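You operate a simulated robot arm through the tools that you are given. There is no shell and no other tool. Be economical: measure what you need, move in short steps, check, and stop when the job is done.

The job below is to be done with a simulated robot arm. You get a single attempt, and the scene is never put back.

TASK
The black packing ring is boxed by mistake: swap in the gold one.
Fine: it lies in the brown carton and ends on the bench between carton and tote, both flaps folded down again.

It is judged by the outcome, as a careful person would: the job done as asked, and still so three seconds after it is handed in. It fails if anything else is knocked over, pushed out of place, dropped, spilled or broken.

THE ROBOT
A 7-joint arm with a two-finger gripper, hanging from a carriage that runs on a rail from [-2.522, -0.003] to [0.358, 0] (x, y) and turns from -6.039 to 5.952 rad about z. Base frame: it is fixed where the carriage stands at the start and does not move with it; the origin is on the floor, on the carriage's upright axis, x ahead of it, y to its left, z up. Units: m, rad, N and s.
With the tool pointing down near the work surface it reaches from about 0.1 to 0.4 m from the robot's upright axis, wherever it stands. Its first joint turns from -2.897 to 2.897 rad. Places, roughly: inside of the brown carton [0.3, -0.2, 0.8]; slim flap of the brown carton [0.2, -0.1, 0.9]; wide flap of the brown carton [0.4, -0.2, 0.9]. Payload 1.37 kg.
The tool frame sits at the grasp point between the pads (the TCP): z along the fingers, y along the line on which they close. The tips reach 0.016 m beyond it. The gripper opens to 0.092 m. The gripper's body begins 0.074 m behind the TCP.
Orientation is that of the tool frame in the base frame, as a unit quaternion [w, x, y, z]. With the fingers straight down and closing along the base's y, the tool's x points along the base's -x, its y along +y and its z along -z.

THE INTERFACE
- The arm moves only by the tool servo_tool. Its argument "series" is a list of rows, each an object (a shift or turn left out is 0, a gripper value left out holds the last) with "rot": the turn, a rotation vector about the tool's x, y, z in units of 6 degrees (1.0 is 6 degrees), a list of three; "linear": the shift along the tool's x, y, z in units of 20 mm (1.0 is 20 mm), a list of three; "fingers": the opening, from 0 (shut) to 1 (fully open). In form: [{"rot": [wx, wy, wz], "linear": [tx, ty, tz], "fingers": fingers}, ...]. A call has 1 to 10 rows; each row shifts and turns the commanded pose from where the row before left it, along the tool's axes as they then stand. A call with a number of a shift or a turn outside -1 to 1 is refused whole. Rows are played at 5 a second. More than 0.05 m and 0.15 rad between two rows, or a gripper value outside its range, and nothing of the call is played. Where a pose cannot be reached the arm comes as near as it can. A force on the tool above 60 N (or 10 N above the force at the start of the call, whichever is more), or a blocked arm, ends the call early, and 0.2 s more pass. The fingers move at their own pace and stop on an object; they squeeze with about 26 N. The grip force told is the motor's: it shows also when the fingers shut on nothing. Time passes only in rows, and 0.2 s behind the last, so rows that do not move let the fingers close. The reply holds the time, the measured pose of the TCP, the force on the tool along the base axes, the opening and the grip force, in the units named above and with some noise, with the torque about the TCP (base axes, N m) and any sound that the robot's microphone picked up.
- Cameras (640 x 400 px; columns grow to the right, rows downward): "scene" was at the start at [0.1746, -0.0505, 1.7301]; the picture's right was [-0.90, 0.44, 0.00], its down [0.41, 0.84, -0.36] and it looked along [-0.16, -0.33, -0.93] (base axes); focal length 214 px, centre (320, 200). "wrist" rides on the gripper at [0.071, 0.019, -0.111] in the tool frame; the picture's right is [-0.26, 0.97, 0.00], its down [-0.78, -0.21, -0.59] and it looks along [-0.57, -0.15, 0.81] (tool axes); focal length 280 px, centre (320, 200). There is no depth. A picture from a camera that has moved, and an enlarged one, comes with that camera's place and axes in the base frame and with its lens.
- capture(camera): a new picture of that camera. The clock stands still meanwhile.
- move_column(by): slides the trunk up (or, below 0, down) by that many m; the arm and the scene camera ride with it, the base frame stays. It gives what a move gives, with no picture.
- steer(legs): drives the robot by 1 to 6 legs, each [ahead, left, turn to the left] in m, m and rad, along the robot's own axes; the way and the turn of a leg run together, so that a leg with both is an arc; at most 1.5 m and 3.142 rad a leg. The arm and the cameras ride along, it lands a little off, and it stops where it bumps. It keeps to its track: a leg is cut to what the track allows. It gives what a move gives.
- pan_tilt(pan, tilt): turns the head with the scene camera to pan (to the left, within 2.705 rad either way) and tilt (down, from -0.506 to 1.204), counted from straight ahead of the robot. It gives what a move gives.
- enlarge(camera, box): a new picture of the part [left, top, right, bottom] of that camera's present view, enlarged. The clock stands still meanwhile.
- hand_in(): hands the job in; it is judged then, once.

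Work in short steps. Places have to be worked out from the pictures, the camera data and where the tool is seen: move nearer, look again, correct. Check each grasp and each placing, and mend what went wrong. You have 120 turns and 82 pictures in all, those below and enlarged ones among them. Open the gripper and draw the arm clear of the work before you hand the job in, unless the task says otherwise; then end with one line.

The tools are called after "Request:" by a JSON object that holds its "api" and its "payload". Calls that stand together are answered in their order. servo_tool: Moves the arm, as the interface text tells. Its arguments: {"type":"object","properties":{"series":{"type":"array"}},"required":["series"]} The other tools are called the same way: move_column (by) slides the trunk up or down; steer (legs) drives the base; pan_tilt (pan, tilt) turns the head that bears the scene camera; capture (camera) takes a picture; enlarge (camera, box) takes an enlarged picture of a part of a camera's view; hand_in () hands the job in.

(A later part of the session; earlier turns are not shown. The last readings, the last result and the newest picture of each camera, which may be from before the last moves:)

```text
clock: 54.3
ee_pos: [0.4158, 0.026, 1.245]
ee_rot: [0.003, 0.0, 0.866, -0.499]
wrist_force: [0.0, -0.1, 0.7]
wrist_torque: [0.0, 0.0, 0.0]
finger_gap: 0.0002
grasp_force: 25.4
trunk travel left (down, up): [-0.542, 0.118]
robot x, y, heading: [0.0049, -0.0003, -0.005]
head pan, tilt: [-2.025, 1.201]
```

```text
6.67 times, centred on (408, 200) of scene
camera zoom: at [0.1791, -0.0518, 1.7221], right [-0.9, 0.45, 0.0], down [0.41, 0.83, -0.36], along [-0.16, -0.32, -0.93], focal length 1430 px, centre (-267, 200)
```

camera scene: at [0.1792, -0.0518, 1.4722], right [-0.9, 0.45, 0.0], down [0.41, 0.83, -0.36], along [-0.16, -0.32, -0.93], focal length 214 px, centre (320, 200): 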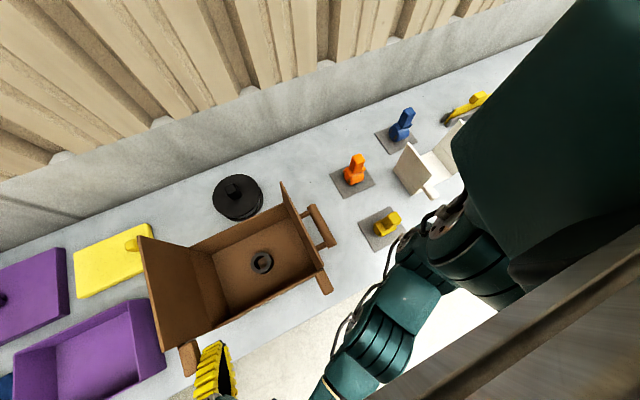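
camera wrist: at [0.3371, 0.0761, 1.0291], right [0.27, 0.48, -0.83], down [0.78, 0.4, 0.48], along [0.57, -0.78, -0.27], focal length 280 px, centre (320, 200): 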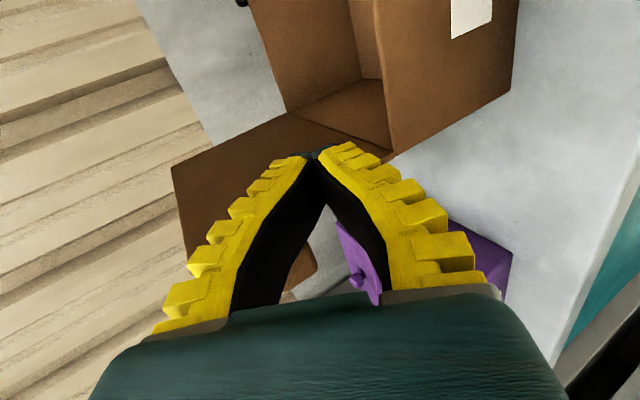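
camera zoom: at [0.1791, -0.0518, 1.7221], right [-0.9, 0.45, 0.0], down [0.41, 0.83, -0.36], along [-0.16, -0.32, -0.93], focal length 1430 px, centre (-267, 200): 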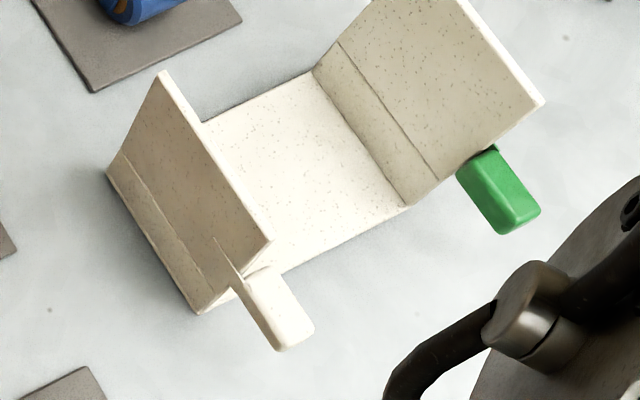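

I aimed the zoom wrongly; retrying with the right pixels.

Request:
{"api": "enlarge", "payload": {"camera": "scene", "box": [245, 248, 309, 288]}}

Request:
{"api": "enlarge", "payload": {"camera": "scene", "box": [325, 220, 405, 270]}}

```text
10.00 times, centred on (277, 268) of scene
camera zoom: at [0.1791, -0.0518, 1.7221], right [-0.9, 0.45, 0.0], down [0.41, 0.83, -0.36], along [-0.16, -0.32, -0.93], focal length 2145 px, centre (750, -480)
```

zoom: 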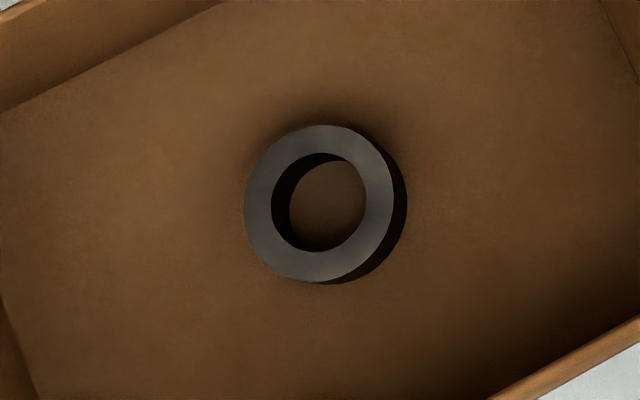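

```text
8.00 times, centred on (365, 245) of scene
camera zoom: at [0.1791, -0.0518, 1.7221], right [-0.9, 0.45, 0.0], down [0.41, 0.83, -0.36], along [-0.16, -0.32, -0.93], focal length 1716 px, centre (-40, -160)
```

zoom: 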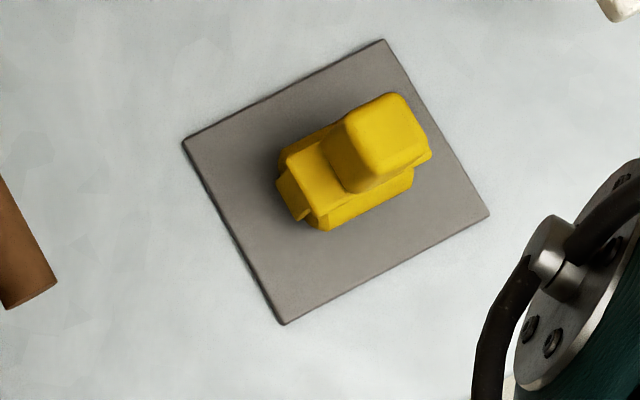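

The black ring is a flat annulus (≈0.062 m outer, ≈0.037 m inner). The yellow thing on the mat is not a ring, so the gold ring must be elsewhere. I'll look around.

Request:
{"api": "pan_tilt", "payload": {"pan": -2.6, "tilt": 0.6}}

Request:
{"api": "capture", "payload": {"camera": "scene"}}

Request:
{"api": "pan_tilt", "payload": {"pan": -1.0, "tilt": 0.7}}

Request:
{"api": "capture", "payload": {"camera": "scene"}}

Request:
{"api": "pan_tilt", "payload": {"pan": 2.2, "tilt": 0.6}}

Request:
{"api": "capture", "payload": {"camera": "scene"}}

Request:
{"api": "pan_tilt", "payload": {"pan": 0.8, "tilt": 0.6}}

Request:
{"api": "capture", "payload": {"camera": "scene"}}

```text
clock: 55.3
ee_pos: [0.4146, 0.026, 1.2465]
ee_rot: [0.002, 0.0, 0.866, -0.501]
wrist_force: [0.1, -0.3, -1.1]
wrist_torque: [-0.02, 0.02, -0.01]
finger_gap: 0.0002
grasp_force: 26.3
trunk travel left (down, up): [-0.542, 0.118]
robot x, y, heading: [0.0021, -0.0, -0.007]
head pan, tilt: [-2.601, 0.6]
```

```text
46 pictures are left
camera scene: at [0.128, -0.0467, 1.7667], right [-0.51, 0.86, 0.0], down [0.49, 0.29, -0.82], along [-0.71, -0.42, -0.57], focal length 214 px, centre (320, 200)
```

scene: 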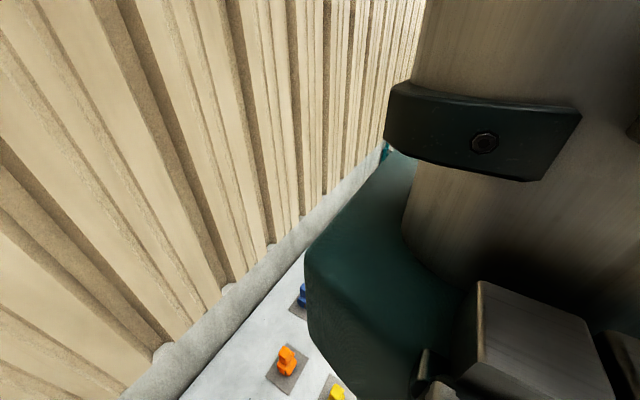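

```text
clock: 57.0
ee_pos: [0.4149, 0.0259, 1.2474]
ee_rot: [0.003, 0.001, 0.866, -0.499]
wrist_force: [-0.7, -0.1, 0.1]
wrist_torque: [0.01, 0.02, -0.02]
finger_gap: 0.0
grasp_force: 25.9
trunk travel left (down, up): [-0.542, 0.118]
robot x, y, heading: [0.0071, -0.0013, -0.006]
head pan, tilt: [-1.0, 0.7]
```

```text
45 pictures are left
camera scene: at [0.2493, -0.0735, 1.7581], right [-0.85, -0.53, 0.0], down [-0.34, 0.54, -0.76], along [0.41, -0.65, -0.64], focal length 214 px, centre (320, 200)
```

scene: 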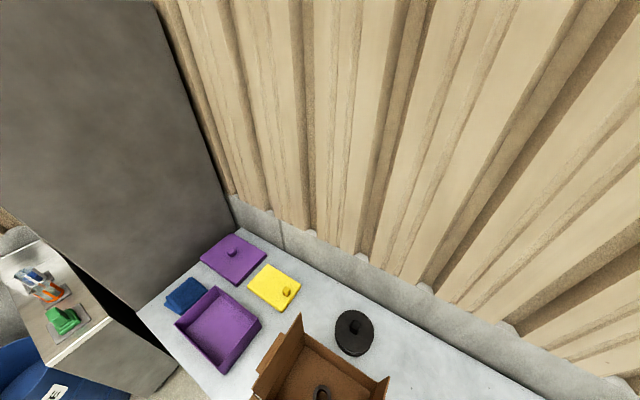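

```text
clock: 59.7
ee_pos: [0.4154, 0.0259, 1.2468]
ee_rot: [0.003, 0.0, 0.866, -0.499]
wrist_force: [0.8, -0.1, 0.0]
wrist_torque: [-0.02, 0.01, 0.03]
finger_gap: 0.0001
grasp_force: 25.9
trunk travel left (down, up): [-0.542, 0.118]
robot x, y, heading: [0.0034, -0.0004, -0.005]
head pan, tilt: [2.201, 0.6]
```

```text
44 pictures are left
camera scene: at [0.1525, 0.0701, 1.7668], right [0.81, 0.58, 0.0], down [0.33, -0.46, -0.83], along [-0.48, 0.67, -0.56], focal length 214 px, centre (320, 200)
```

scene: 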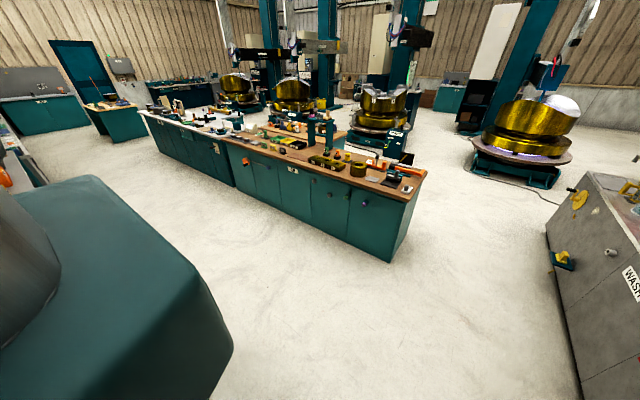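

```text
clock: 61.3
ee_pos: [0.4158, 0.0259, 1.2463]
ee_rot: [0.003, 0.0, 0.867, -0.499]
wrist_force: [-0.6, 0.3, -0.2]
wrist_torque: [-0.02, 0.01, 0.01]
finger_gap: 0.0
grasp_force: 25.9
trunk travel left (down, up): [-0.542, 0.118]
robot x, y, heading: [0.0073, -0.0009, -0.009]
head pan, tilt: [0.799, 0.6]
```

```text
43 pictures are left
camera scene: at [0.266, 0.0613, 1.7668], right [0.71, -0.7, 0.0], down [-0.4, -0.4, -0.83], along [0.58, 0.59, -0.56], focal length 214 px, centre (320, 200)
```

scene: 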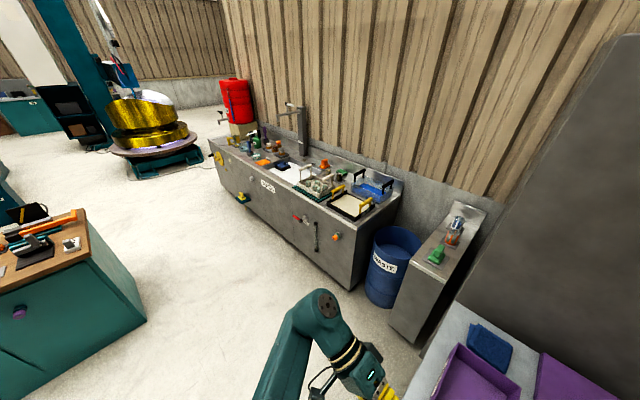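

The gold ring isn't on the near part of the bench. The rail runs far toward -x, so I'll turn the robot around through the open +y side and look along it.

Request:
{"api": "steer", "payload": {"legs": [[0, 0, 3.1]]}}

Request:
{"api": "pan_tilt", "payload": {"pan": 0.6, "tilt": 0.65}}

Request:
{"api": "capture", "payload": {"camera": "scene"}}

```text
clock: 68.6
ee_pos: [-0.4024, 0.054, 1.2461]
ee_rot: [-0.497, 0.862, -0.085, 0.046]
wrist_force: [0.6, -0.1, -0.9]
wrist_torque: [0.0, -0.01, 0.0]
finger_gap: 0.0
grasp_force: 25.9
trunk travel left (down, up): [-0.542, 0.118]
robot x, y, heading: [0.0052, 0.0007, 2.934]
head pan, tilt: [0.799, 0.6]
```

```text
clock: 69.3
ee_pos: [-0.4023, 0.0541, 1.2471]
ee_rot: [-0.497, 0.862, -0.085, 0.046]
wrist_force: [0.2, 0.1, 0.1]
wrist_torque: [-0.02, -0.05, 0.01]
finger_gap: 0.0003
grasp_force: 26.2
trunk travel left (down, up): [-0.542, 0.118]
robot x, y, heading: [0.0017, 0.0009, 2.935]
head pan, tilt: [0.6, 0.649]
```

```text
42 pictures are left
camera scene: at [-0.2719, 0.0064, 1.7625], right [-0.39, 0.92, 0.0], down [0.56, 0.23, -0.8], along [-0.73, -0.31, -0.6], focal length 214 px, centre (320, 200)
```

scene: 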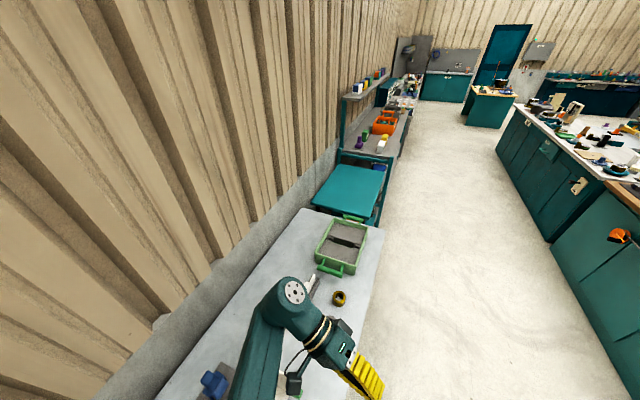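

The gold ring is there, at roughly (-0.79, -0.12). I'll zoom in on it.

Request:
{"api": "enlarge", "payload": {"camera": "scene", "box": [290, 210, 400, 320]}}

```text
3.64 times, centred on (345, 265) of scene
camera zoom: at [-0.2719, 0.0064, 1.7625], right [-0.39, 0.92, 0.0], down [0.56, 0.23, -0.8], along [-0.73, -0.31, -0.6], focal length 780 px, centre (229, -36)
```

zoom: 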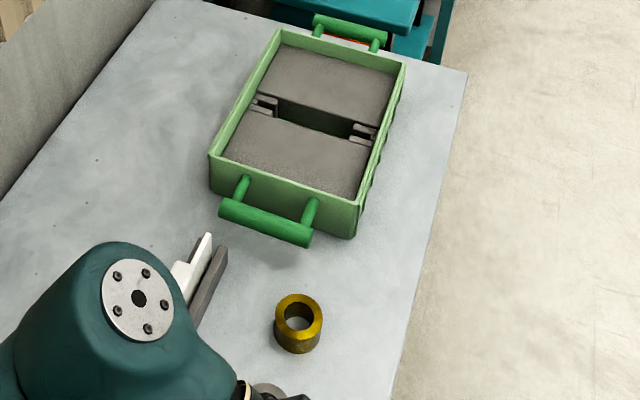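

The gold ring (≈0.062 m outer, taller than the black) stands flat on the bench. I'll point the tool down, open it and drive 0.5 m toward it.

Request:
{"api": "servo_tool", "payload": {"series": [{"rot": [-1, 0, 0], "fingers": 1}, {"rot": [-1, 0, 0]}, {"rot": [-1, 0, 0]}, {"rot": [-1, 0, 0]}, {"rot": [-1, 0, 0]}, {"rot": [-1, 0, 0]}, {"rot": [-1, 0, 0]}, {"rot": [-1, 0, 0]}, {"rot": [-1, 0, 0]}, {"rot": [-1, 0, 0]}]}}

Request:
{"api": "steer", "payload": {"legs": [[0.45, 0.095, 0]]}}

Request:
{"api": "pan_tilt", "payload": {"pan": 0.5, "tilt": 1.2}}

Request:
{"api": "capture", "payload": {"camera": "scene"}}

Request:
{"api": "capture", "payload": {"camera": "wrist"}}

```text
clock: 71.5
ee_pos: [-0.4067, 0.054, 1.243]
ee_rot: [0.001, 0.995, -0.096, -0.004]
wrist_force: [0.1, -0.6, -0.1]
wrist_torque: [-0.01, -0.01, 0.01]
finger_gap: 0.092
grasp_force: 0.1
out of reach, approached as far as the arm can: row 9
trunk travel left (down, up): [-0.542, 0.118]
robot x, y, heading: [0.0033, 0.0007, 2.939]
head pan, tilt: [0.6, 0.649]
```

```text
clock: 74.3
ee_pos: [-0.8762, 0.0494, 1.2429]
ee_rot: [0.001, 0.996, -0.091, -0.003]
wrist_force: [-0.7, -0.4, 0.6]
wrist_torque: [-0.02, 0.0, 0.03]
finger_gap: 0.0919
grasp_force: 0.0
trunk travel left (down, up): [-0.542, 0.118]
robot x, y, heading: [-0.4653, -0.0022, 2.951]
head pan, tilt: [0.6, 0.649]
```

```text
clock: 75.3
ee_pos: [-0.8765, 0.0491, 1.2428]
ee_rot: [0.001, 0.996, -0.091, -0.003]
wrist_force: [-0.5, -1.3, 0.7]
wrist_torque: [0.02, -0.01, -0.03]
finger_gap: 0.0919
grasp_force: 0.0
trunk travel left (down, up): [-0.542, 0.118]
robot x, y, heading: [-0.4675, -0.0021, 2.955]
head pan, tilt: [0.499, 1.201]
```

```text
40 pictures are left
camera scene: at [-0.7145, 0.0201, 1.7222], right [-0.3, 0.95, 0.0], down [0.89, 0.28, -0.36], along [-0.35, -0.11, -0.93], focal length 214 px, centre (320, 200)
```

scene: 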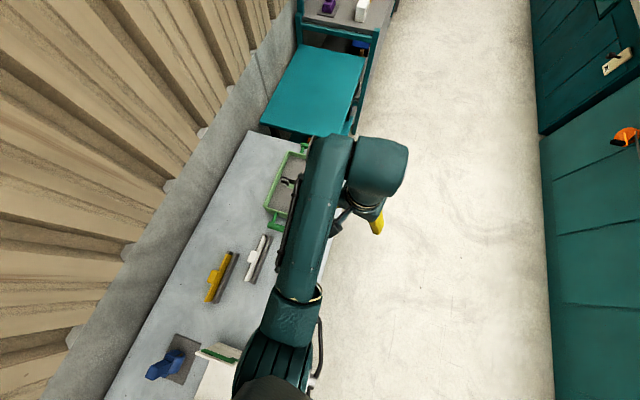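

```text
39 pictures are left
camera wrist: at [-0.81, 0.0172, 1.3538], right [-0.43, -0.9, 0.0], down [-0.72, 0.35, 0.59], along [-0.54, 0.25, -0.8], focal length 280 px, centre (320, 200)
```

wrist: 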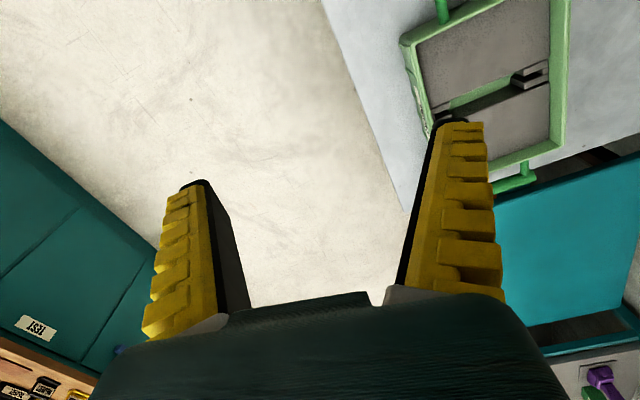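

The arm hides the ring from the head. I'll move the tool over its estimated place and lower partway for a wrist look.

Request:
{"api": "servo_tool", "payload": {"series": [{"linear": [0.9, 0.95, 0]}, {"linear": [0.9, 0.95, 0]}, {"linear": [0.9, 0.95, 0]}, {"linear": [0.9, 0.95, 0]}, {"linear": [0.9, 0.95, 0]}, {"linear": [0.9, 0.95, 0]}]}}

Request:
{"api": "move_column", "payload": {"by": -0.25}}

Request:
{"api": "capture", "payload": {"camera": "wrist"}}

```text
clock: 76.7
ee_pos: [-0.8168, -0.0842, 1.2056]
ee_rot: [0.0, 0.996, -0.091, -0.004]
wrist_force: [0.5, 0.1, 0.5]
wrist_torque: [0.02, 0.0, 0.01]
finger_gap: 0.0918
grasp_force: 0.1
out of reach, approached as far as the arm can: row 1, 2, 3, 4, 5, 6
trunk travel left (down, up): [-0.542, 0.118]
robot x, y, heading: [-0.4613, 0.0012, 2.947]
head pan, tilt: [0.499, 1.201]
```

```text
clock: 79.3
ee_pos: [-0.8174, -0.084, 0.9563]
ee_rot: [0.001, 0.996, -0.091, -0.004]
wrist_force: [-1.1, -0.5, 0.2]
wrist_torque: [-0.03, 0.02, 0.0]
finger_gap: 0.092
grasp_force: 0.0
trunk travel left (down, up): [-0.292, 0.368]
robot x, y, heading: [-0.4642, 0.0003, 2.952]
head pan, tilt: [0.499, 1.201]
```

```text
38 pictures are left
camera wrist: at [-0.7501, -0.116, 1.0666], right [-0.43, -0.9, 0.0], down [-0.72, 0.35, 0.59], along [-0.54, 0.25, -0.8], focal length 280 px, centre (320, 200)
```

wrist: 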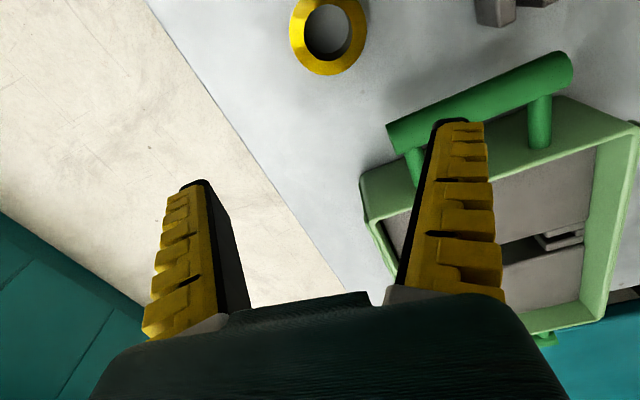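

The ring's top triangulates to (-0.772, -0.115, 0.83). I'll move above it and partly down.

Request:
{"api": "servo_tool", "payload": {"series": [{"linear": [0.83, 0.37, 0.3]}, {"linear": [0.83, 0.37, 0.5]}, {"linear": [0.83, 0.37, 0.5]}, {"linear": [0, 0, 0.5]}, {"linear": [0, 0, 0.5]}]}}

Request:
{"api": "capture", "payload": {"camera": "wrist"}}

```text
clock: 80.5
ee_pos: [-0.7731, -0.1161, 0.9094]
ee_rot: [0.0, 0.996, -0.092, -0.004]
wrist_force: [0.1, 0.0, -0.3]
wrist_torque: [0.0, 0.02, 0.01]
finger_gap: 0.0919
grasp_force: 0.1
trunk travel left (down, up): [-0.292, 0.368]
robot x, y, heading: [-0.4614, 0.0006, 2.954]
head pan, tilt: [0.499, 1.201]
```

```text
37 pictures are left
camera wrist: at [-0.7057, -0.1477, 1.0205], right [-0.43, -0.9, 0.0], down [-0.72, 0.35, 0.59], along [-0.54, 0.25, -0.8], focal length 280 px, centre (320, 200)
```

wrist: 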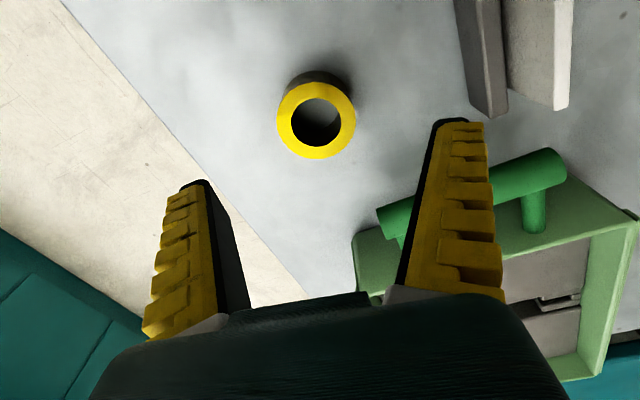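

Centred. I'll descend to z≈0.815 and close on the ring.

Request:
{"api": "servo_tool", "payload": {"series": [{"linear": [-0.1, 0, 1]}, {"linear": [0, 0, 1]}, {"linear": [0, 0, 1]}, {"linear": [0, 0, 1]}, {"linear": [0, 0, 0.7]}, {"fingers": 0.3}, {"fingers": 0.3}, {"fingers": 0.3}]}}

Request:
{"api": "capture", "payload": {"camera": "wrist"}}

```text
clock: 82.3
ee_pos: [-0.7748, -0.113, 0.815]
ee_rot: [0.002, 0.996, -0.092, -0.004]
wrist_force: [-0.6, 0.8, 0.0]
wrist_torque: [0.02, 0.11, 0.01]
finger_gap: 0.0557
grasp_force: 26.0
trunk travel left (down, up): [-0.292, 0.368]
robot x, y, heading: [-0.4621, 0.0016, 2.952]
head pan, tilt: [0.499, 1.201]
```

```text
36 pictures are left
camera wrist: at [-0.708, -0.1465, 0.9264], right [-0.43, -0.9, 0.0], down [-0.72, 0.35, 0.6], along [-0.54, 0.25, -0.8], focal length 280 px, centre (320, 200)
```

wrist: 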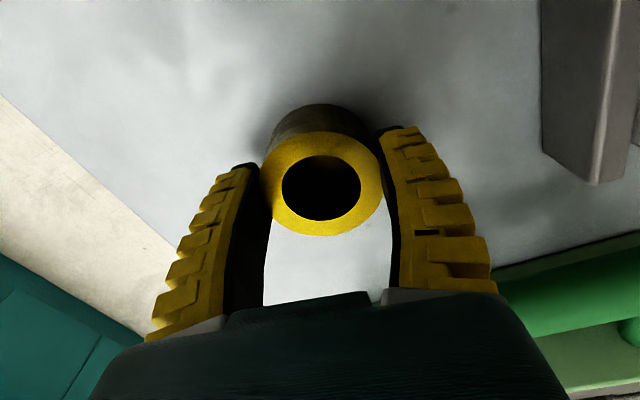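

The gold ring is gripped (55.7 mm). I'll lift well clear and check it is held.

Request:
{"api": "move_column", "payload": {"by": 0.35}}

Request:
{"api": "capture", "payload": {"camera": "wrist"}}

```text
clock: 85.7
ee_pos: [-0.774, -0.1145, 1.1656]
ee_rot: [0.0, 0.996, -0.092, -0.003]
wrist_force: [-0.1, -0.9, -3.0]
wrist_torque: [0.0, 0.02, -0.03]
finger_gap: 0.0558
grasp_force: 25.4
trunk travel left (down, up): [-0.642, 0.018]
robot x, y, heading: [-0.4629, -0.0012, 2.95]
head pan, tilt: [0.499, 1.201]
```

```text
35 pictures are left
camera wrist: at [-0.7076, -0.1466, 1.2762], right [-0.43, -0.9, 0.0], down [-0.72, 0.35, 0.59], along [-0.54, 0.25, -0.8], focal length 280 px, centre (320, 200)
```

wrist: 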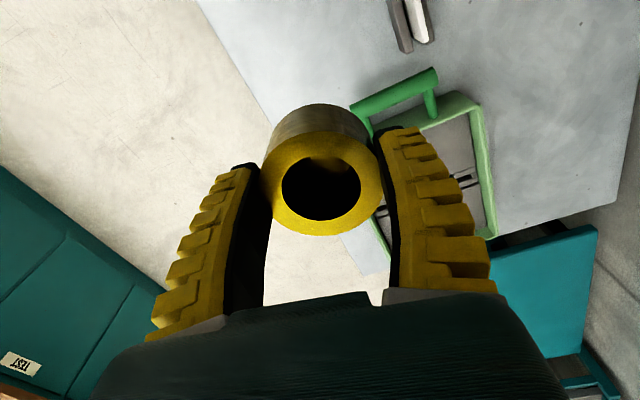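

The ring is held, about 3 N. I'll turn the robot to face -y (via the free side) and then drive back to the carton.

Request:
{"api": "steer", "payload": {"legs": [[0, 0, -2.3], [0, 0, -2.2]]}}

```text
clock: 96.7
ee_pos: [-0.2805, -0.2748, 1.1656]
ee_rot: [0.004, 0.688, 0.726, -0.001]
wrist_force: [-0.3, 0.2, -3.5]
wrist_torque: [0.0, -0.01, 0.02]
finger_gap: 0.0556
grasp_force: 25.9
trunk travel left (down, up): [-0.642, 0.018]
robot x, y, heading: [-0.4627, 0.0021, -1.526]
head pan, tilt: [0.499, 1.201]
```

Facing -y now. Driving to x≈0.2 with the ring held high (bottom ≈1.13, above the flap tops at ≈1.06).

Request:
{"api": "steer", "payload": {"legs": [[0.03, 0.66, 0]]}}

Request:
{"api": "servo_tool", "payload": {"series": [{"rot": [0, 0, 1]}, {"rot": [0, 0, 1]}, {"rot": [0, 0, 1]}, {"rot": [0, 0, 1]}, {"rot": [0, 0, 1]}, {"rot": [0, 0, 1]}, {"rot": [0, 0, 1]}, {"rot": [0, 0, 1]}, {"rot": [0, 0, 1]}, {"rot": [0, 0, 1]}]}}

Request:
{"api": "servo_tool", "payload": {"series": [{"rot": [0, 0, 1]}, {"rot": [0, 0, 1]}, {"rot": [0, 0, 1]}, {"rot": [0, 0, 1]}, {"rot": [0, 0, 0.5]}]}}

Request:
{"api": "capture", "payload": {"camera": "wrist"}}

```text
clock: 100.4
ee_pos: [0.3842, -0.2751, 1.1657]
ee_rot: [0.003, 0.688, 0.726, -0.002]
wrist_force: [0.5, 0.6, -3.5]
wrist_torque: [0.04, -0.04, -0.02]
finger_gap: 0.0555
grasp_force: 26.1
trunk travel left (down, up): [-0.642, 0.018]
robot x, y, heading: [0.2015, -0.0007, -1.527]
head pan, tilt: [0.499, 1.201]
```

```text
clock: 102.6
ee_pos: [0.3834, -0.2759, 1.1672]
ee_rot: [0.005, 0.959, 0.283, 0.0]
wrist_force: [0.3, 0.9, -3.0]
wrist_torque: [-0.01, -0.02, 0.02]
finger_gap: 0.0558
grasp_force: 26.2
trunk travel left (down, up): [-0.642, 0.018]
robot x, y, heading: [0.2026, -0.001, -1.526]
head pan, tilt: [0.499, 1.201]
```

```text
clock: 103.8
ee_pos: [0.3845, -0.2755, 1.1652]
ee_rot: [0.003, 0.999, 0.052, 0.001]
wrist_force: [-0.3, -0.7, -3.0]
wrist_torque: [-0.03, 0.03, -0.01]
finger_gap: 0.0557
grasp_force: 26.0
trunk travel left (down, up): [-0.642, 0.018]
robot x, y, heading: [0.203, -0.0016, -1.527]
head pan, tilt: [0.499, 1.201]
```

```text
34 pictures are left
camera wrist: at [0.4569, -0.2869, 1.2774], right [-0.16, -0.99, 0.01], down [-0.8, 0.13, 0.59], along [-0.58, 0.09, -0.81], focal length 280 px, centre (320, 200)
```

wrist: 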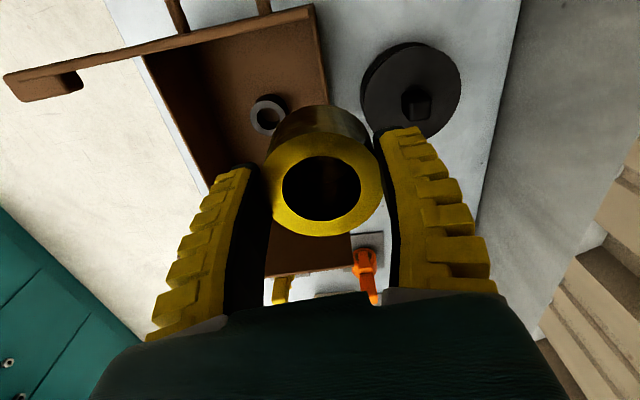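

Black ring's top: (0.312, -0.177, 0.809). I'll bring the gold ring over (0.222, -0.178), the free -x side of the carton.

Request:
{"api": "servo_tool", "payload": {"series": [{"rot": [0, 0, 1]}, {"linear": [-0.9, -0.54, 0]}, {"linear": [-0.9, -0.54, 0]}, {"linear": [-0.9, -0.54, 0]}, {"linear": [-0.9, -0.54, 0]}, {"linear": [-0.9, -0.54, 0]}, {"linear": [-0.9, -0.54, 0]}, {"linear": [-0.9, -0.54, 0]}, {"linear": [-0.9, -0.54, 0]}, {"linear": [-0.9, -0.54, 0]}]}}

Request:
{"api": "capture", "payload": {"camera": "wrist"}}

Request:
{"api": "pan_tilt", "payload": {"pan": 0, "tilt": 1.2}}

Request:
{"api": "capture", "payload": {"camera": "scene"}}

```text
clock: 106.0
ee_pos: [0.2207, -0.1787, 1.1637]
ee_rot: [0.003, 1.0, -0.001, 0.001]
wrist_force: [-0.6, -0.2, -3.6]
wrist_torque: [0.02, -0.01, 0.0]
finger_gap: 0.0555
grasp_force: 25.9
trunk travel left (down, up): [-0.642, 0.018]
robot x, y, heading: [0.2023, -0.0006, -1.528]
head pan, tilt: [0.499, 1.201]
```

```text
33 pictures are left
camera wrist: at [0.2911, -0.1979, 1.2754], right [-0.26, -0.97, 0.01], down [-0.78, 0.22, 0.59], along [-0.57, 0.15, -0.81], focal length 280 px, centre (320, 200)
```

wrist: 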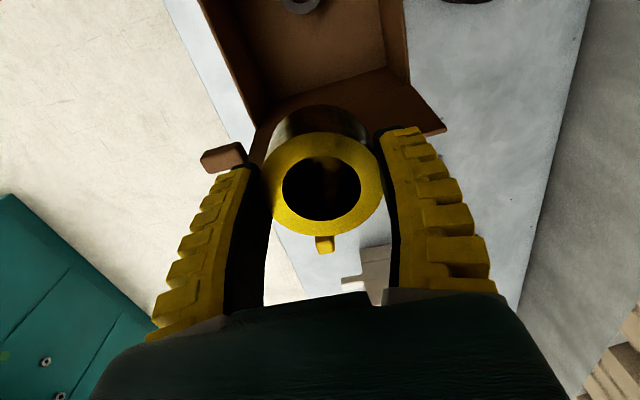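

```text
clock: 107.0
ee_pos: [0.2218, -0.1795, 1.164]
ee_rot: [0.004, 1.0, 0.0, 0.002]
wrist_force: [0.1, 1.0, -3.9]
wrist_torque: [-0.01, -0.05, -0.01]
finger_gap: 0.0552
grasp_force: 25.7
trunk travel left (down, up): [-0.642, 0.018]
robot x, y, heading: [0.2015, -0.0017, -1.525]
head pan, tilt: [0.0, 1.201]
```

```text
32 pictures are left
camera scene: at [0.2119, -0.2557, 1.8221], right [-1.0, -0.05, 0.0], down [-0.04, 0.93, -0.36], along [0.02, -0.36, -0.93], focal length 214 px, centre (320, 200)
```

scene: 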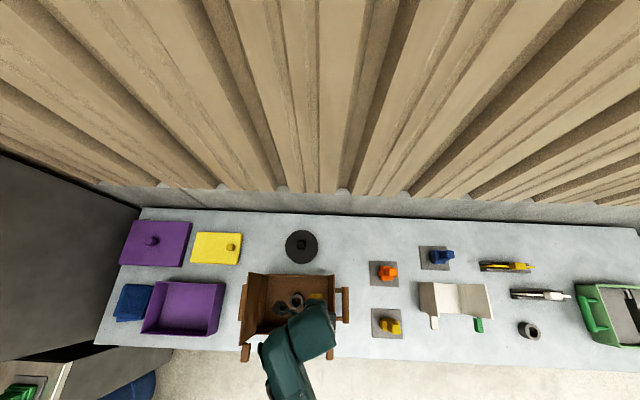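

Aligned over the carton's free side; there is also an unrelated grey ring on the bench, which I leave alone. I'll descend in two stages and check the flap clearance.

Request:
{"api": "move_column", "payload": {"by": -0.22}}

Request:
{"api": "capture", "payload": {"camera": "wrist"}}

Request:
{"api": "enlarge", "payload": {"camera": "scene", "box": [200, 220, 400, 380]}}

```text
clock: 109.3
ee_pos: [0.2205, -0.1787, 0.9435]
ee_rot: [0.003, 1.0, 0.0, 0.002]
wrist_force: [0.9, -0.4, -3.1]
wrist_torque: [0.03, -0.01, 0.0]
finger_gap: 0.0555
grasp_force: 26.1
trunk travel left (down, up): [-0.422, 0.238]
robot x, y, heading: [0.202, 0.0009, -1.526]
head pan, tilt: [0.0, 1.201]
```

```text
31 pictures are left
camera wrist: at [0.2913, -0.198, 1.0554], right [-0.26, -0.97, 0.01], down [-0.78, 0.22, 0.59], along [-0.57, 0.15, -0.81], focal length 280 px, centre (320, 200)
```

wrist: 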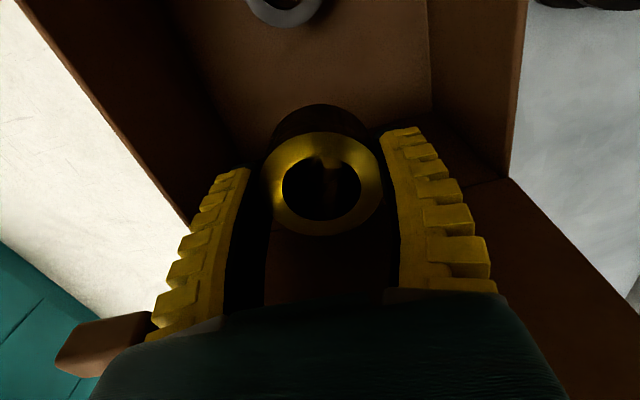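

```text
2.50 times, centred on (300, 300) of scene
camera zoom: at [0.2118, -0.2557, 1.6022], right [-1.0, -0.04, 0.0], down [-0.04, 0.93, -0.36], along [0.02, -0.36, -0.93], focal length 536 px, centre (370, -50)
```

zoom: 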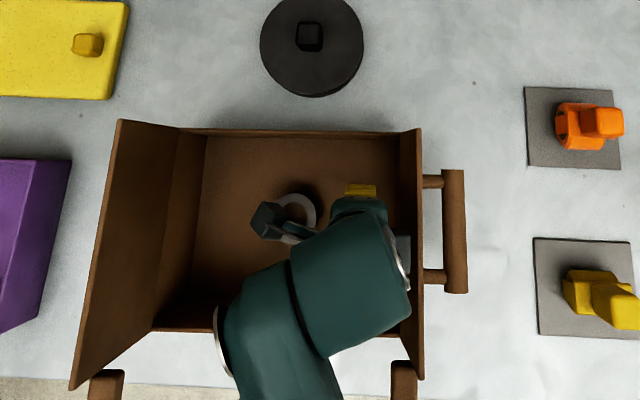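

The wrist housing passes close to the slim flap, so I'll shift +12 mm in x, then lower on.

Request:
{"api": "servo_tool", "payload": {"series": [{"linear": [0.6, 0, 0]}, {"linear": [0, 0, 0.5]}]}}

Request:
{"api": "move_column", "payload": {"by": -0.085}}

Request:
{"api": "servo_tool", "payload": {"series": [{"linear": [0, 0, 0.25]}, {"linear": [0, 0, 0.25]}, {"linear": [0, 0, 0.25]}]}}

Request:
{"api": "capture", "payload": {"camera": "wrist"}}

```text
clock: 109.9
ee_pos: [0.2328, -0.1784, 0.934]
ee_rot: [0.003, 1.0, 0.001, 0.002]
wrist_force: [-0.3, -0.3, -2.4]
wrist_torque: [0.04, -0.02, 0.0]
finger_gap: 0.0556
grasp_force: 26.0
trunk travel left (down, up): [-0.422, 0.238]
robot x, y, heading: [0.2013, -0.0009, -1.523]
head pan, tilt: [0.0, 1.201]
```

```text
clock: 111.1
ee_pos: [0.234, -0.1782, 0.8497]
ee_rot: [0.005, 1.0, -0.001, 0.002]
wrist_force: [0.8, 0.7, -2.7]
wrist_torque: [0.01, -0.06, -0.05]
finger_gap: 0.0556
grasp_force: 26.1
trunk travel left (down, up): [-0.337, 0.323]
robot x, y, heading: [0.1976, 0.0013, -1.528]
head pan, tilt: [0.0, 1.201]
```

```text
clock: 111.9
ee_pos: [0.2323, -0.1786, 0.8353]
ee_rot: [0.004, 1.0, 0.0, 0.002]
wrist_force: [0.3, 0.1, -3.2]
wrist_torque: [-0.01, 0.03, -0.02]
finger_gap: 0.0557
grasp_force: 25.6
trunk travel left (down, up): [-0.337, 0.323]
robot x, y, heading: [0.2029, -0.0001, -1.528]
head pan, tilt: [0.0, 1.201]
```

```text
29 pictures are left
camera wrist: at [0.3033, -0.1974, 0.9456], right [-0.26, -0.97, 0.01], down [-0.78, 0.22, 0.59], along [-0.57, 0.15, -0.81], focal length 280 px, centre (320, 200)
```

wrist: 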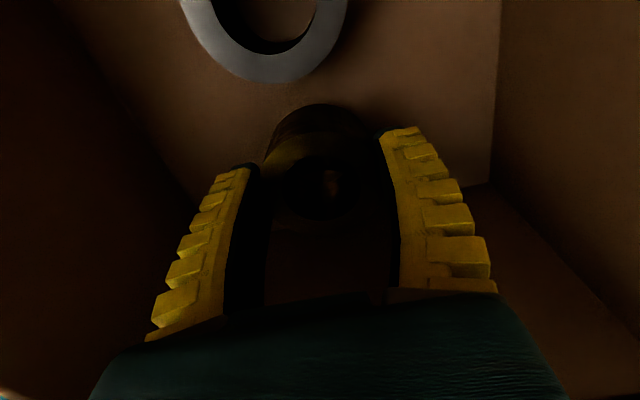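

Not touching yet. I'll creep down until the force changes.

Request:
{"api": "servo_tool", "payload": {"series": [{"linear": [0, 0, 0.2]}, {"linear": [0, 0, 0.2]}]}}

Request:
{"api": "servo_tool", "payload": {"series": [{"linear": [0, 0, 0.2]}, {"linear": [0, 0, 0.1]}]}}

```text
clock: 112.5
ee_pos: [0.2322, -0.1789, 0.8252]
ee_rot: [0.003, 1.0, 0.0, 0.002]
wrist_force: [-0.3, 0.9, -1.1]
wrist_torque: [-0.02, -0.01, 0.03]
finger_gap: 0.0555
grasp_force: 25.4
trunk travel left (down, up): [-0.337, 0.323]
robot x, y, heading: [0.2039, -0.002, -1.525]
head pan, tilt: [0.0, 1.201]
```

```text
clock: 113.1
ee_pos: [0.2337, -0.1793, 0.8221]
ee_rot: [0.005, 1.0, 0.001, 0.002]
wrist_force: [-0.8, 5.5, 18.7]
wrist_torque: [0.18, 0.12, -0.22]
finger_gap: 0.0566
grasp_force: 26.2
trunk travel left (down, up): [-0.337, 0.323]
robot x, y, heading: [0.2026, -0.0015, -1.527]
head pan, tilt: [0.0, 1.201]
```

The ring is on the floor (18 N). I'll ease up slightly, open and lift out.

Request:
{"api": "servo_tool", "payload": {"series": [{"linear": [0, 0, -0.15]}, {"fingers": 0.75}, {"fingers": 0.75}, {"linear": [0, 0, -0.5]}, {"linear": [0, 0, -1]}, {"linear": [0, 0, -1]}, {"linear": [0, 0, -1]}]}}

Request:
{"api": "capture", "payload": {"camera": "wrist"}}

```text
clock: 114.7
ee_pos: [0.233, -0.1783, 0.892]
ee_rot: [0.004, 1.0, 0.0, 0.001]
wrist_force: [-0.3, 0.0, 0.2]
wrist_torque: [0.01, -0.03, 0.02]
finger_gap: 0.0713
grasp_force: 1.2
trunk travel left (down, up): [-0.337, 0.323]
robot x, y, heading: [0.2044, -0.0035, -1.52]
head pan, tilt: [0.0, 1.201]
```

```text
28 pictures are left
camera wrist: at [0.3039, -0.197, 1.0036], right [-0.26, -0.97, 0.01], down [-0.78, 0.22, 0.59], along [-0.57, 0.15, -0.81], focal length 280 px, centre (320, 200)
```

wrist: 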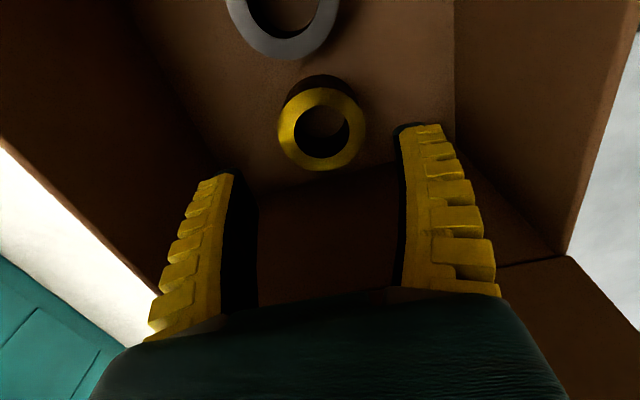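

The gold ring stands in the carton. Now to the black ring: I move +0.079 m in x with the fingers fully open.

Request:
{"api": "servo_tool", "payload": {"series": [{"linear": [0.99, 0, 0], "fingers": 1}, {"linear": [0.99, 0, 0]}, {"linear": [0.99, 0, 0]}, {"linear": [0.99, 0, 0]}]}}

Request:
{"api": "capture", "payload": {"camera": "wrist"}}

```text
clock: 115.7
ee_pos: [0.3129, -0.1767, 0.8913]
ee_rot: [0.004, 1.0, -0.001, 0.001]
wrist_force: [0.0, -0.3, 0.0]
wrist_torque: [0.0, -0.04, -0.01]
finger_gap: 0.092
grasp_force: 0.1
trunk travel left (down, up): [-0.337, 0.323]
robot x, y, heading: [0.201, -0.0018, -1.527]
head pan, tilt: [0.0, 1.201]
```

```text
27 pictures are left
camera wrist: at [0.3846, -0.1971, 1.0033], right [-0.26, -0.96, 0.01], down [-0.78, 0.22, 0.59], along [-0.57, 0.15, -0.81], focal length 280 px, centre (320, 200)
```

wrist: 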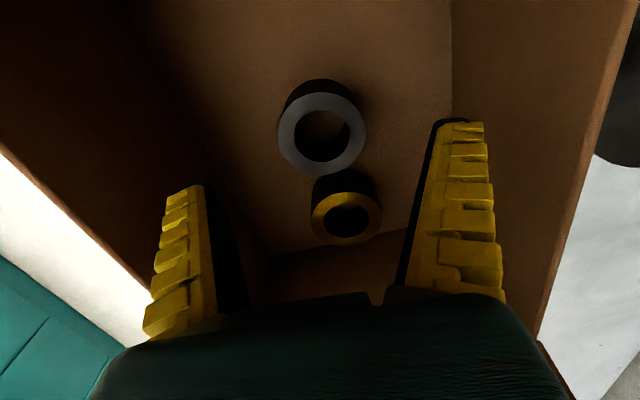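

Centred over the black ring, within 3 mm. Descending to z≈0.824 and closing.

Request:
{"api": "servo_tool", "payload": {"series": [{"linear": [0, 0.15, 0.8]}, {"linear": [0, 0, 0.9]}, {"linear": [0, 0, 0.9]}, {"linear": [0, 0, 0.75]}, {"fingers": 0.3}, {"fingers": 0.3}, {"fingers": 0.3}]}}

```text
clock: 117.3
ee_pos: [0.3115, -0.1812, 0.826]
ee_rot: [0.003, 1.0, 0.0, 0.001]
wrist_force: [-0.4, 0.9, 3.6]
wrist_torque: [0.0, 0.19, -0.04]
finger_gap: 0.0553
grasp_force: 26.4
trunk travel left (down, up): [-0.337, 0.323]
robot x, y, heading: [0.2022, -0.0033, -1.523]
head pan, tilt: [0.0, 1.201]
```

Gripped (55.3 mm). Lifting with the trunk.

Request:
{"api": "move_column", "payload": {"by": 0.315}}

Request:
{"api": "capture", "payload": {"camera": "scene"}}

Request:
{"api": "capture", "payload": {"camera": "wrist"}}

```text
clock: 120.4
ee_pos: [0.3112, -0.1815, 1.1403]
ee_rot: [0.003, 1.0, 0.001, 0.0]
wrist_force: [0.1, -0.9, -3.5]
wrist_torque: [-0.01, -0.01, -0.03]
finger_gap: 0.0537
grasp_force: 26.2
trunk travel left (down, up): [-0.652, 0.008]
robot x, y, heading: [0.2037, 0.0003, -1.532]
head pan, tilt: [0.0, 1.201]
```

```text
26 pictures are left
camera scene: at [0.2118, -0.2557, 1.8321], right [-1.0, -0.04, 0.0], down [-0.04, 0.93, -0.36], along [0.02, -0.36, -0.93], focal length 214 px, centre (320, 200)
```

scene: 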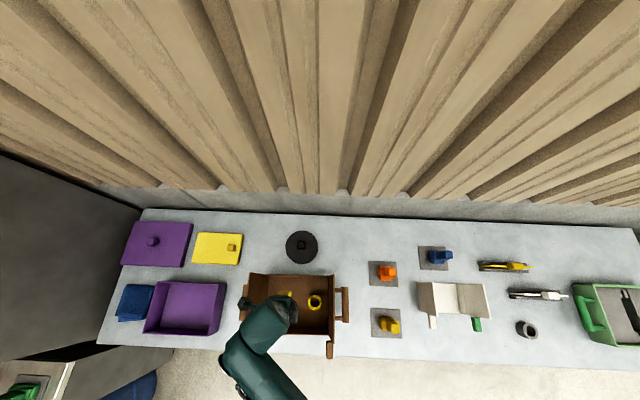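

```text
25 pictures are left
camera wrist: at [0.382, -0.2005, 1.2522], right [-0.26, -0.97, 0.01], down [-0.78, 0.22, 0.59], along [-0.57, 0.15, -0.81], focal length 280 px, centre (320, 200)
```

wrist: 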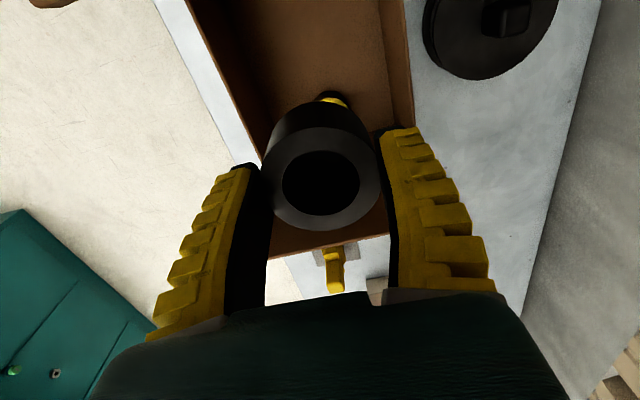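

The black ring is held and the gold one sits in the carton. With the wide flap upright, the arm's wrist would hit it if I placed at the gap now, so I'll first nudge that flap shut from its outer side with the held ring. I drive +x, staying above the flap.

Request:
{"api": "steer", "payload": {"legs": [[0.005, 0.15, 0]]}}

Request:
{"api": "servo_tool", "payload": {"series": [{"linear": [0.9, 0, 0]}, {"linear": [0.9, 0, 0]}, {"linear": [0.9, 0, 0]}, {"linear": [0.9, 0, 0]}]}}

Request:
{"api": "capture", "payload": {"camera": "scene"}}

```text
clock: 121.8
ee_pos: [0.4644, -0.1816, 1.1407]
ee_rot: [0.004, 1.0, 0.001, 0.001]
wrist_force: [-0.3, 0.0, -2.8]
wrist_torque: [0.01, -0.03, -0.01]
finger_gap: 0.0536
grasp_force: 25.6
trunk travel left (down, up): [-0.652, 0.008]
robot x, y, heading: [0.353, 0.0035, -1.526]
head pan, tilt: [0.0, 1.201]
```

```text
clock: 122.8
ee_pos: [0.5361, -0.1803, 1.1423]
ee_rot: [0.003, 1.0, 0.002, 0.001]
wrist_force: [-0.8, 0.1, -2.4]
wrist_torque: [-0.05, -0.02, -0.01]
finger_gap: 0.0532
grasp_force: 26.3
trunk travel left (down, up): [-0.652, 0.008]
robot x, y, heading: [0.353, 0.002, -1.524]
head pan, tilt: [0.0, 1.201]
```

```text
24 pictures are left
camera scene: at [0.3641, -0.2554, 1.8321], right [-1.0, -0.05, 0.0], down [-0.04, 0.93, -0.36], along [0.02, -0.36, -0.93], focal length 214 px, centre (320, 200)
```

scene: 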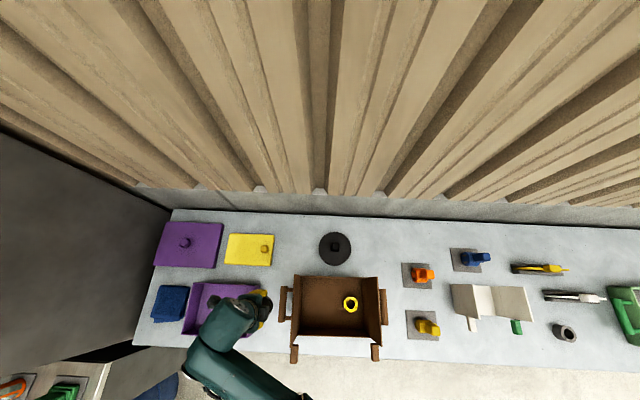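

The finger gap has drifted from 55.3 to 53.2 mm; I'll check the ring's seat in the grip.

Request:
{"api": "capture", "payload": {"camera": "wrist"}}

```text
23 pictures are left
camera wrist: at [0.6065, -0.1999, 1.2546], right [-0.26, -0.97, 0.01], down [-0.78, 0.21, 0.59], along [-0.57, 0.15, -0.81], focal length 280 px, centre (320, 200)
```

wrist: 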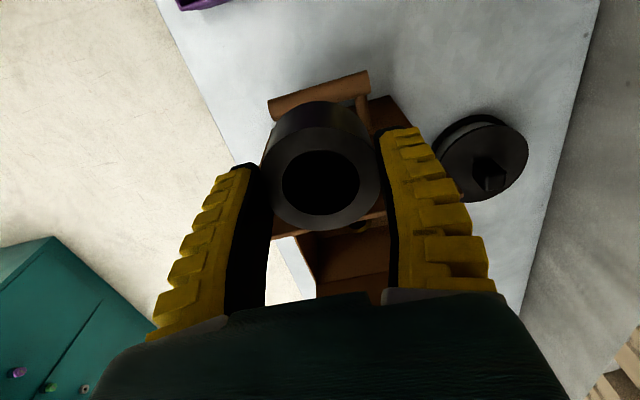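

The ring is still well seated (it looks like slightly compliant rubber). I'll lower to z≈1.055 on the outer side of the flap and nudge toward -x in small steps.

Request:
{"api": "servo_tool", "payload": {"series": [{"linear": [0, 0, 1]}, {"linear": [0, 0, 1]}, {"linear": [0, 0, 1]}, {"linear": [0, 0, 1]}, {"linear": [0, 0, 0.4]}, {"linear": [-0.9, 0, 0]}, {"linear": [-0.9, 0, 0]}, {"linear": [-0.9, 0, 0]}, {"linear": [-0.9, 0, 0]}]}}

Request:
{"api": "enlarge", "payload": {"camera": "scene", "box": [180, 230, 420, 380]}}

```text
clock: 124.8
ee_pos: [0.4652, -0.1788, 1.0537]
ee_rot: [0.003, 1.0, 0.002, 0.001]
wrist_force: [0.1, 0.7, -3.2]
wrist_torque: [0.01, 0.02, 0.02]
finger_gap: 0.0532
grasp_force: 25.6
trunk travel left (down, up): [-0.652, 0.008]
robot x, y, heading: [0.3516, 0.0038, -1.525]
head pan, tilt: [0.0, 1.201]
```

```text
2.67 times, centred on (300, 305) of scene
camera zoom: at [0.3642, -0.2555, 1.8321], right [-1.0, -0.05, 0.0], down [-0.04, 0.93, -0.36], along [0.02, -0.36, -0.93], focal length 572 px, centre (373, -80)
```

zoom: 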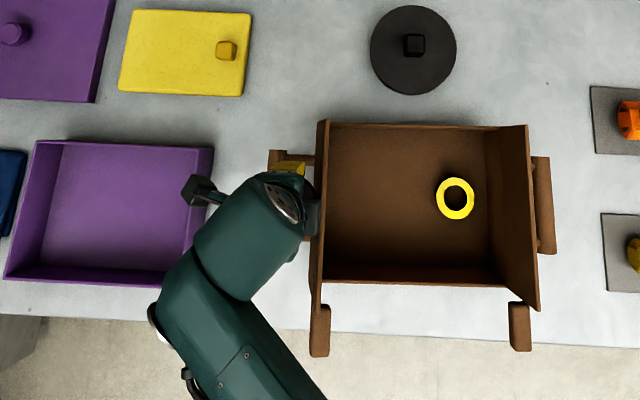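

Contact is about to start (flap ≈90°). I'll follow the closing arc over and down.

Request:
{"api": "servo_tool", "payload": {"series": [{"linear": [-0.7, 0, 0]}, {"linear": [-0.7, 0, 0]}, {"linear": [-0.7, 0, 0]}, {"linear": [-0.7, 0, 0]}, {"linear": [-0.75, 0, 0.75]}, {"linear": [-0.75, 0, 0.75]}]}}

Request:
{"api": "enlarge", "payload": {"camera": "scene", "box": [180, 230, 420, 380]}}

```text
clock: 126.2
ee_pos: [0.3777, -0.1818, 1.02]
ee_rot: [0.005, 1.0, 0.001, 0.002]
wrist_force: [-0.2, -0.5, -2.6]
wrist_torque: [0.0, 0.02, -0.03]
finger_gap: 0.053
grasp_force: 25.8
trunk travel left (down, up): [-0.652, 0.008]
robot x, y, heading: [0.3518, 0.0046, -1.518]
head pan, tilt: [0.0, 1.201]
```

```text
2.67 times, centred on (300, 305) of scene
camera zoom: at [0.3642, -0.2555, 1.8322], right [-1.0, -0.05, 0.0], down [-0.04, 0.93, -0.36], along [0.02, -0.36, -0.93], focal length 572 px, centre (373, -80)
```

zoom: 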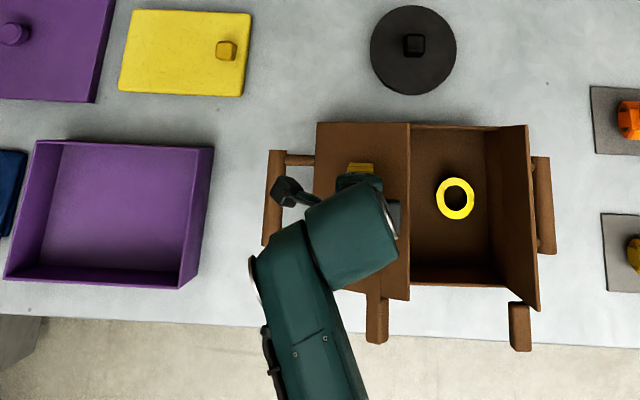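

The flap follows smoothly (≈40°). I'll continue down to close it.

Request:
{"api": "servo_tool", "payload": {"series": [{"linear": [-0.75, 0, 1]}, {"linear": [-0.75, 0, 1]}, {"linear": [-0.2, 0, 0.8]}, {"linear": [0, 0, 0.5]}]}}

Request:
{"api": "servo_tool", "payload": {"series": [{"linear": [0, 0, 0.3]}, {"linear": [0, 0, 0.3]}]}}

Request:
{"api": "enlarge", "payload": {"camera": "scene", "box": [180, 230, 420, 380]}}

```text
clock: 127.2
ee_pos: [0.3441, -0.1814, 0.955]
ee_rot: [0.004, 1.0, 0.001, 0.001]
wrist_force: [-1.7, 4.7, 14.1]
wrist_torque: [0.08, -0.08, -0.07]
finger_gap: 0.055
grasp_force: 26.5
trunk travel left (down, up): [-0.652, 0.008]
robot x, y, heading: [0.3503, 0.001, -1.525]
head pan, tilt: [0.0, 1.201]
```

```text
clock: 127.8
ee_pos: [0.3433, -0.1828, 0.9466]
ee_rot: [0.004, 1.0, 0.002, 0.001]
wrist_force: [-1.2, 3.4, 15.2]
wrist_torque: [0.07, 0.04, -0.08]
finger_gap: 0.0564
grasp_force: 25.8
trunk travel left (down, up): [-0.652, 0.008]
robot x, y, heading: [0.3521, 0.0002, -1.525]
head pan, tilt: [0.0, 1.201]
```

```text
2.67 times, centred on (300, 305) of scene
camera zoom: at [0.3641, -0.2554, 1.8322], right [-1.0, -0.05, 0.0], down [-0.04, 0.93, -0.36], along [0.02, -0.36, -0.93], focal length 572 px, centre (373, -80)
```

zoom: 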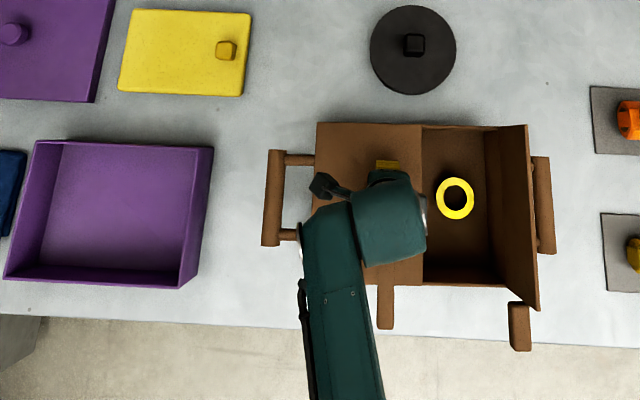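

The wide flap is shut and the ring took the press. I'll rise 8 cm and check both the ring and the flap.

Request:
{"api": "servo_tool", "payload": {"series": [{"linear": [0, 0, -0.5]}, {"linear": [0, 0, -1]}, {"linear": [0, 0, -1]}, {"linear": [0, 0, -1]}, {"linear": [0, 0, -0.5]}]}}

Request:
{"api": "capture", "payload": {"camera": "wrist"}}

```text
clock: 129.0
ee_pos: [0.344, -0.1806, 1.0241]
ee_rot: [0.003, 1.0, 0.001, 0.001]
wrist_force: [0.3, 0.0, -2.7]
wrist_torque: [0.02, 0.01, -0.02]
finger_gap: 0.056
grasp_force: 26.0
trunk travel left (down, up): [-0.652, 0.008]
robot x, y, heading: [0.3516, -0.0015, -1.523]
head pan, tilt: [0.0, 1.201]
```

```text
19 pictures are left
camera wrist: at [0.4143, -0.1999, 1.1353], right [-0.26, -0.97, 0.01], down [-0.78, 0.21, 0.59], along [-0.57, 0.15, -0.81], focal length 280 px, centre (320, 200)
```

wrist: 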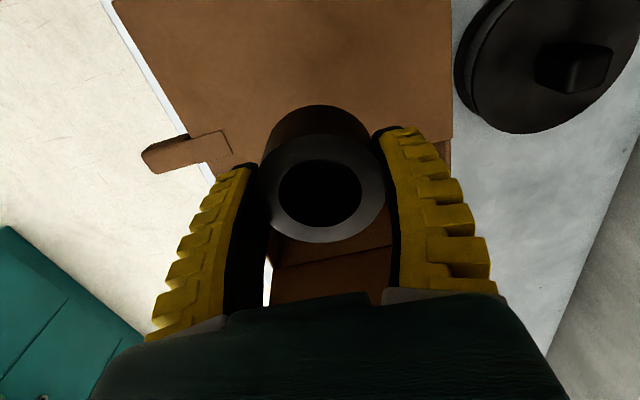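

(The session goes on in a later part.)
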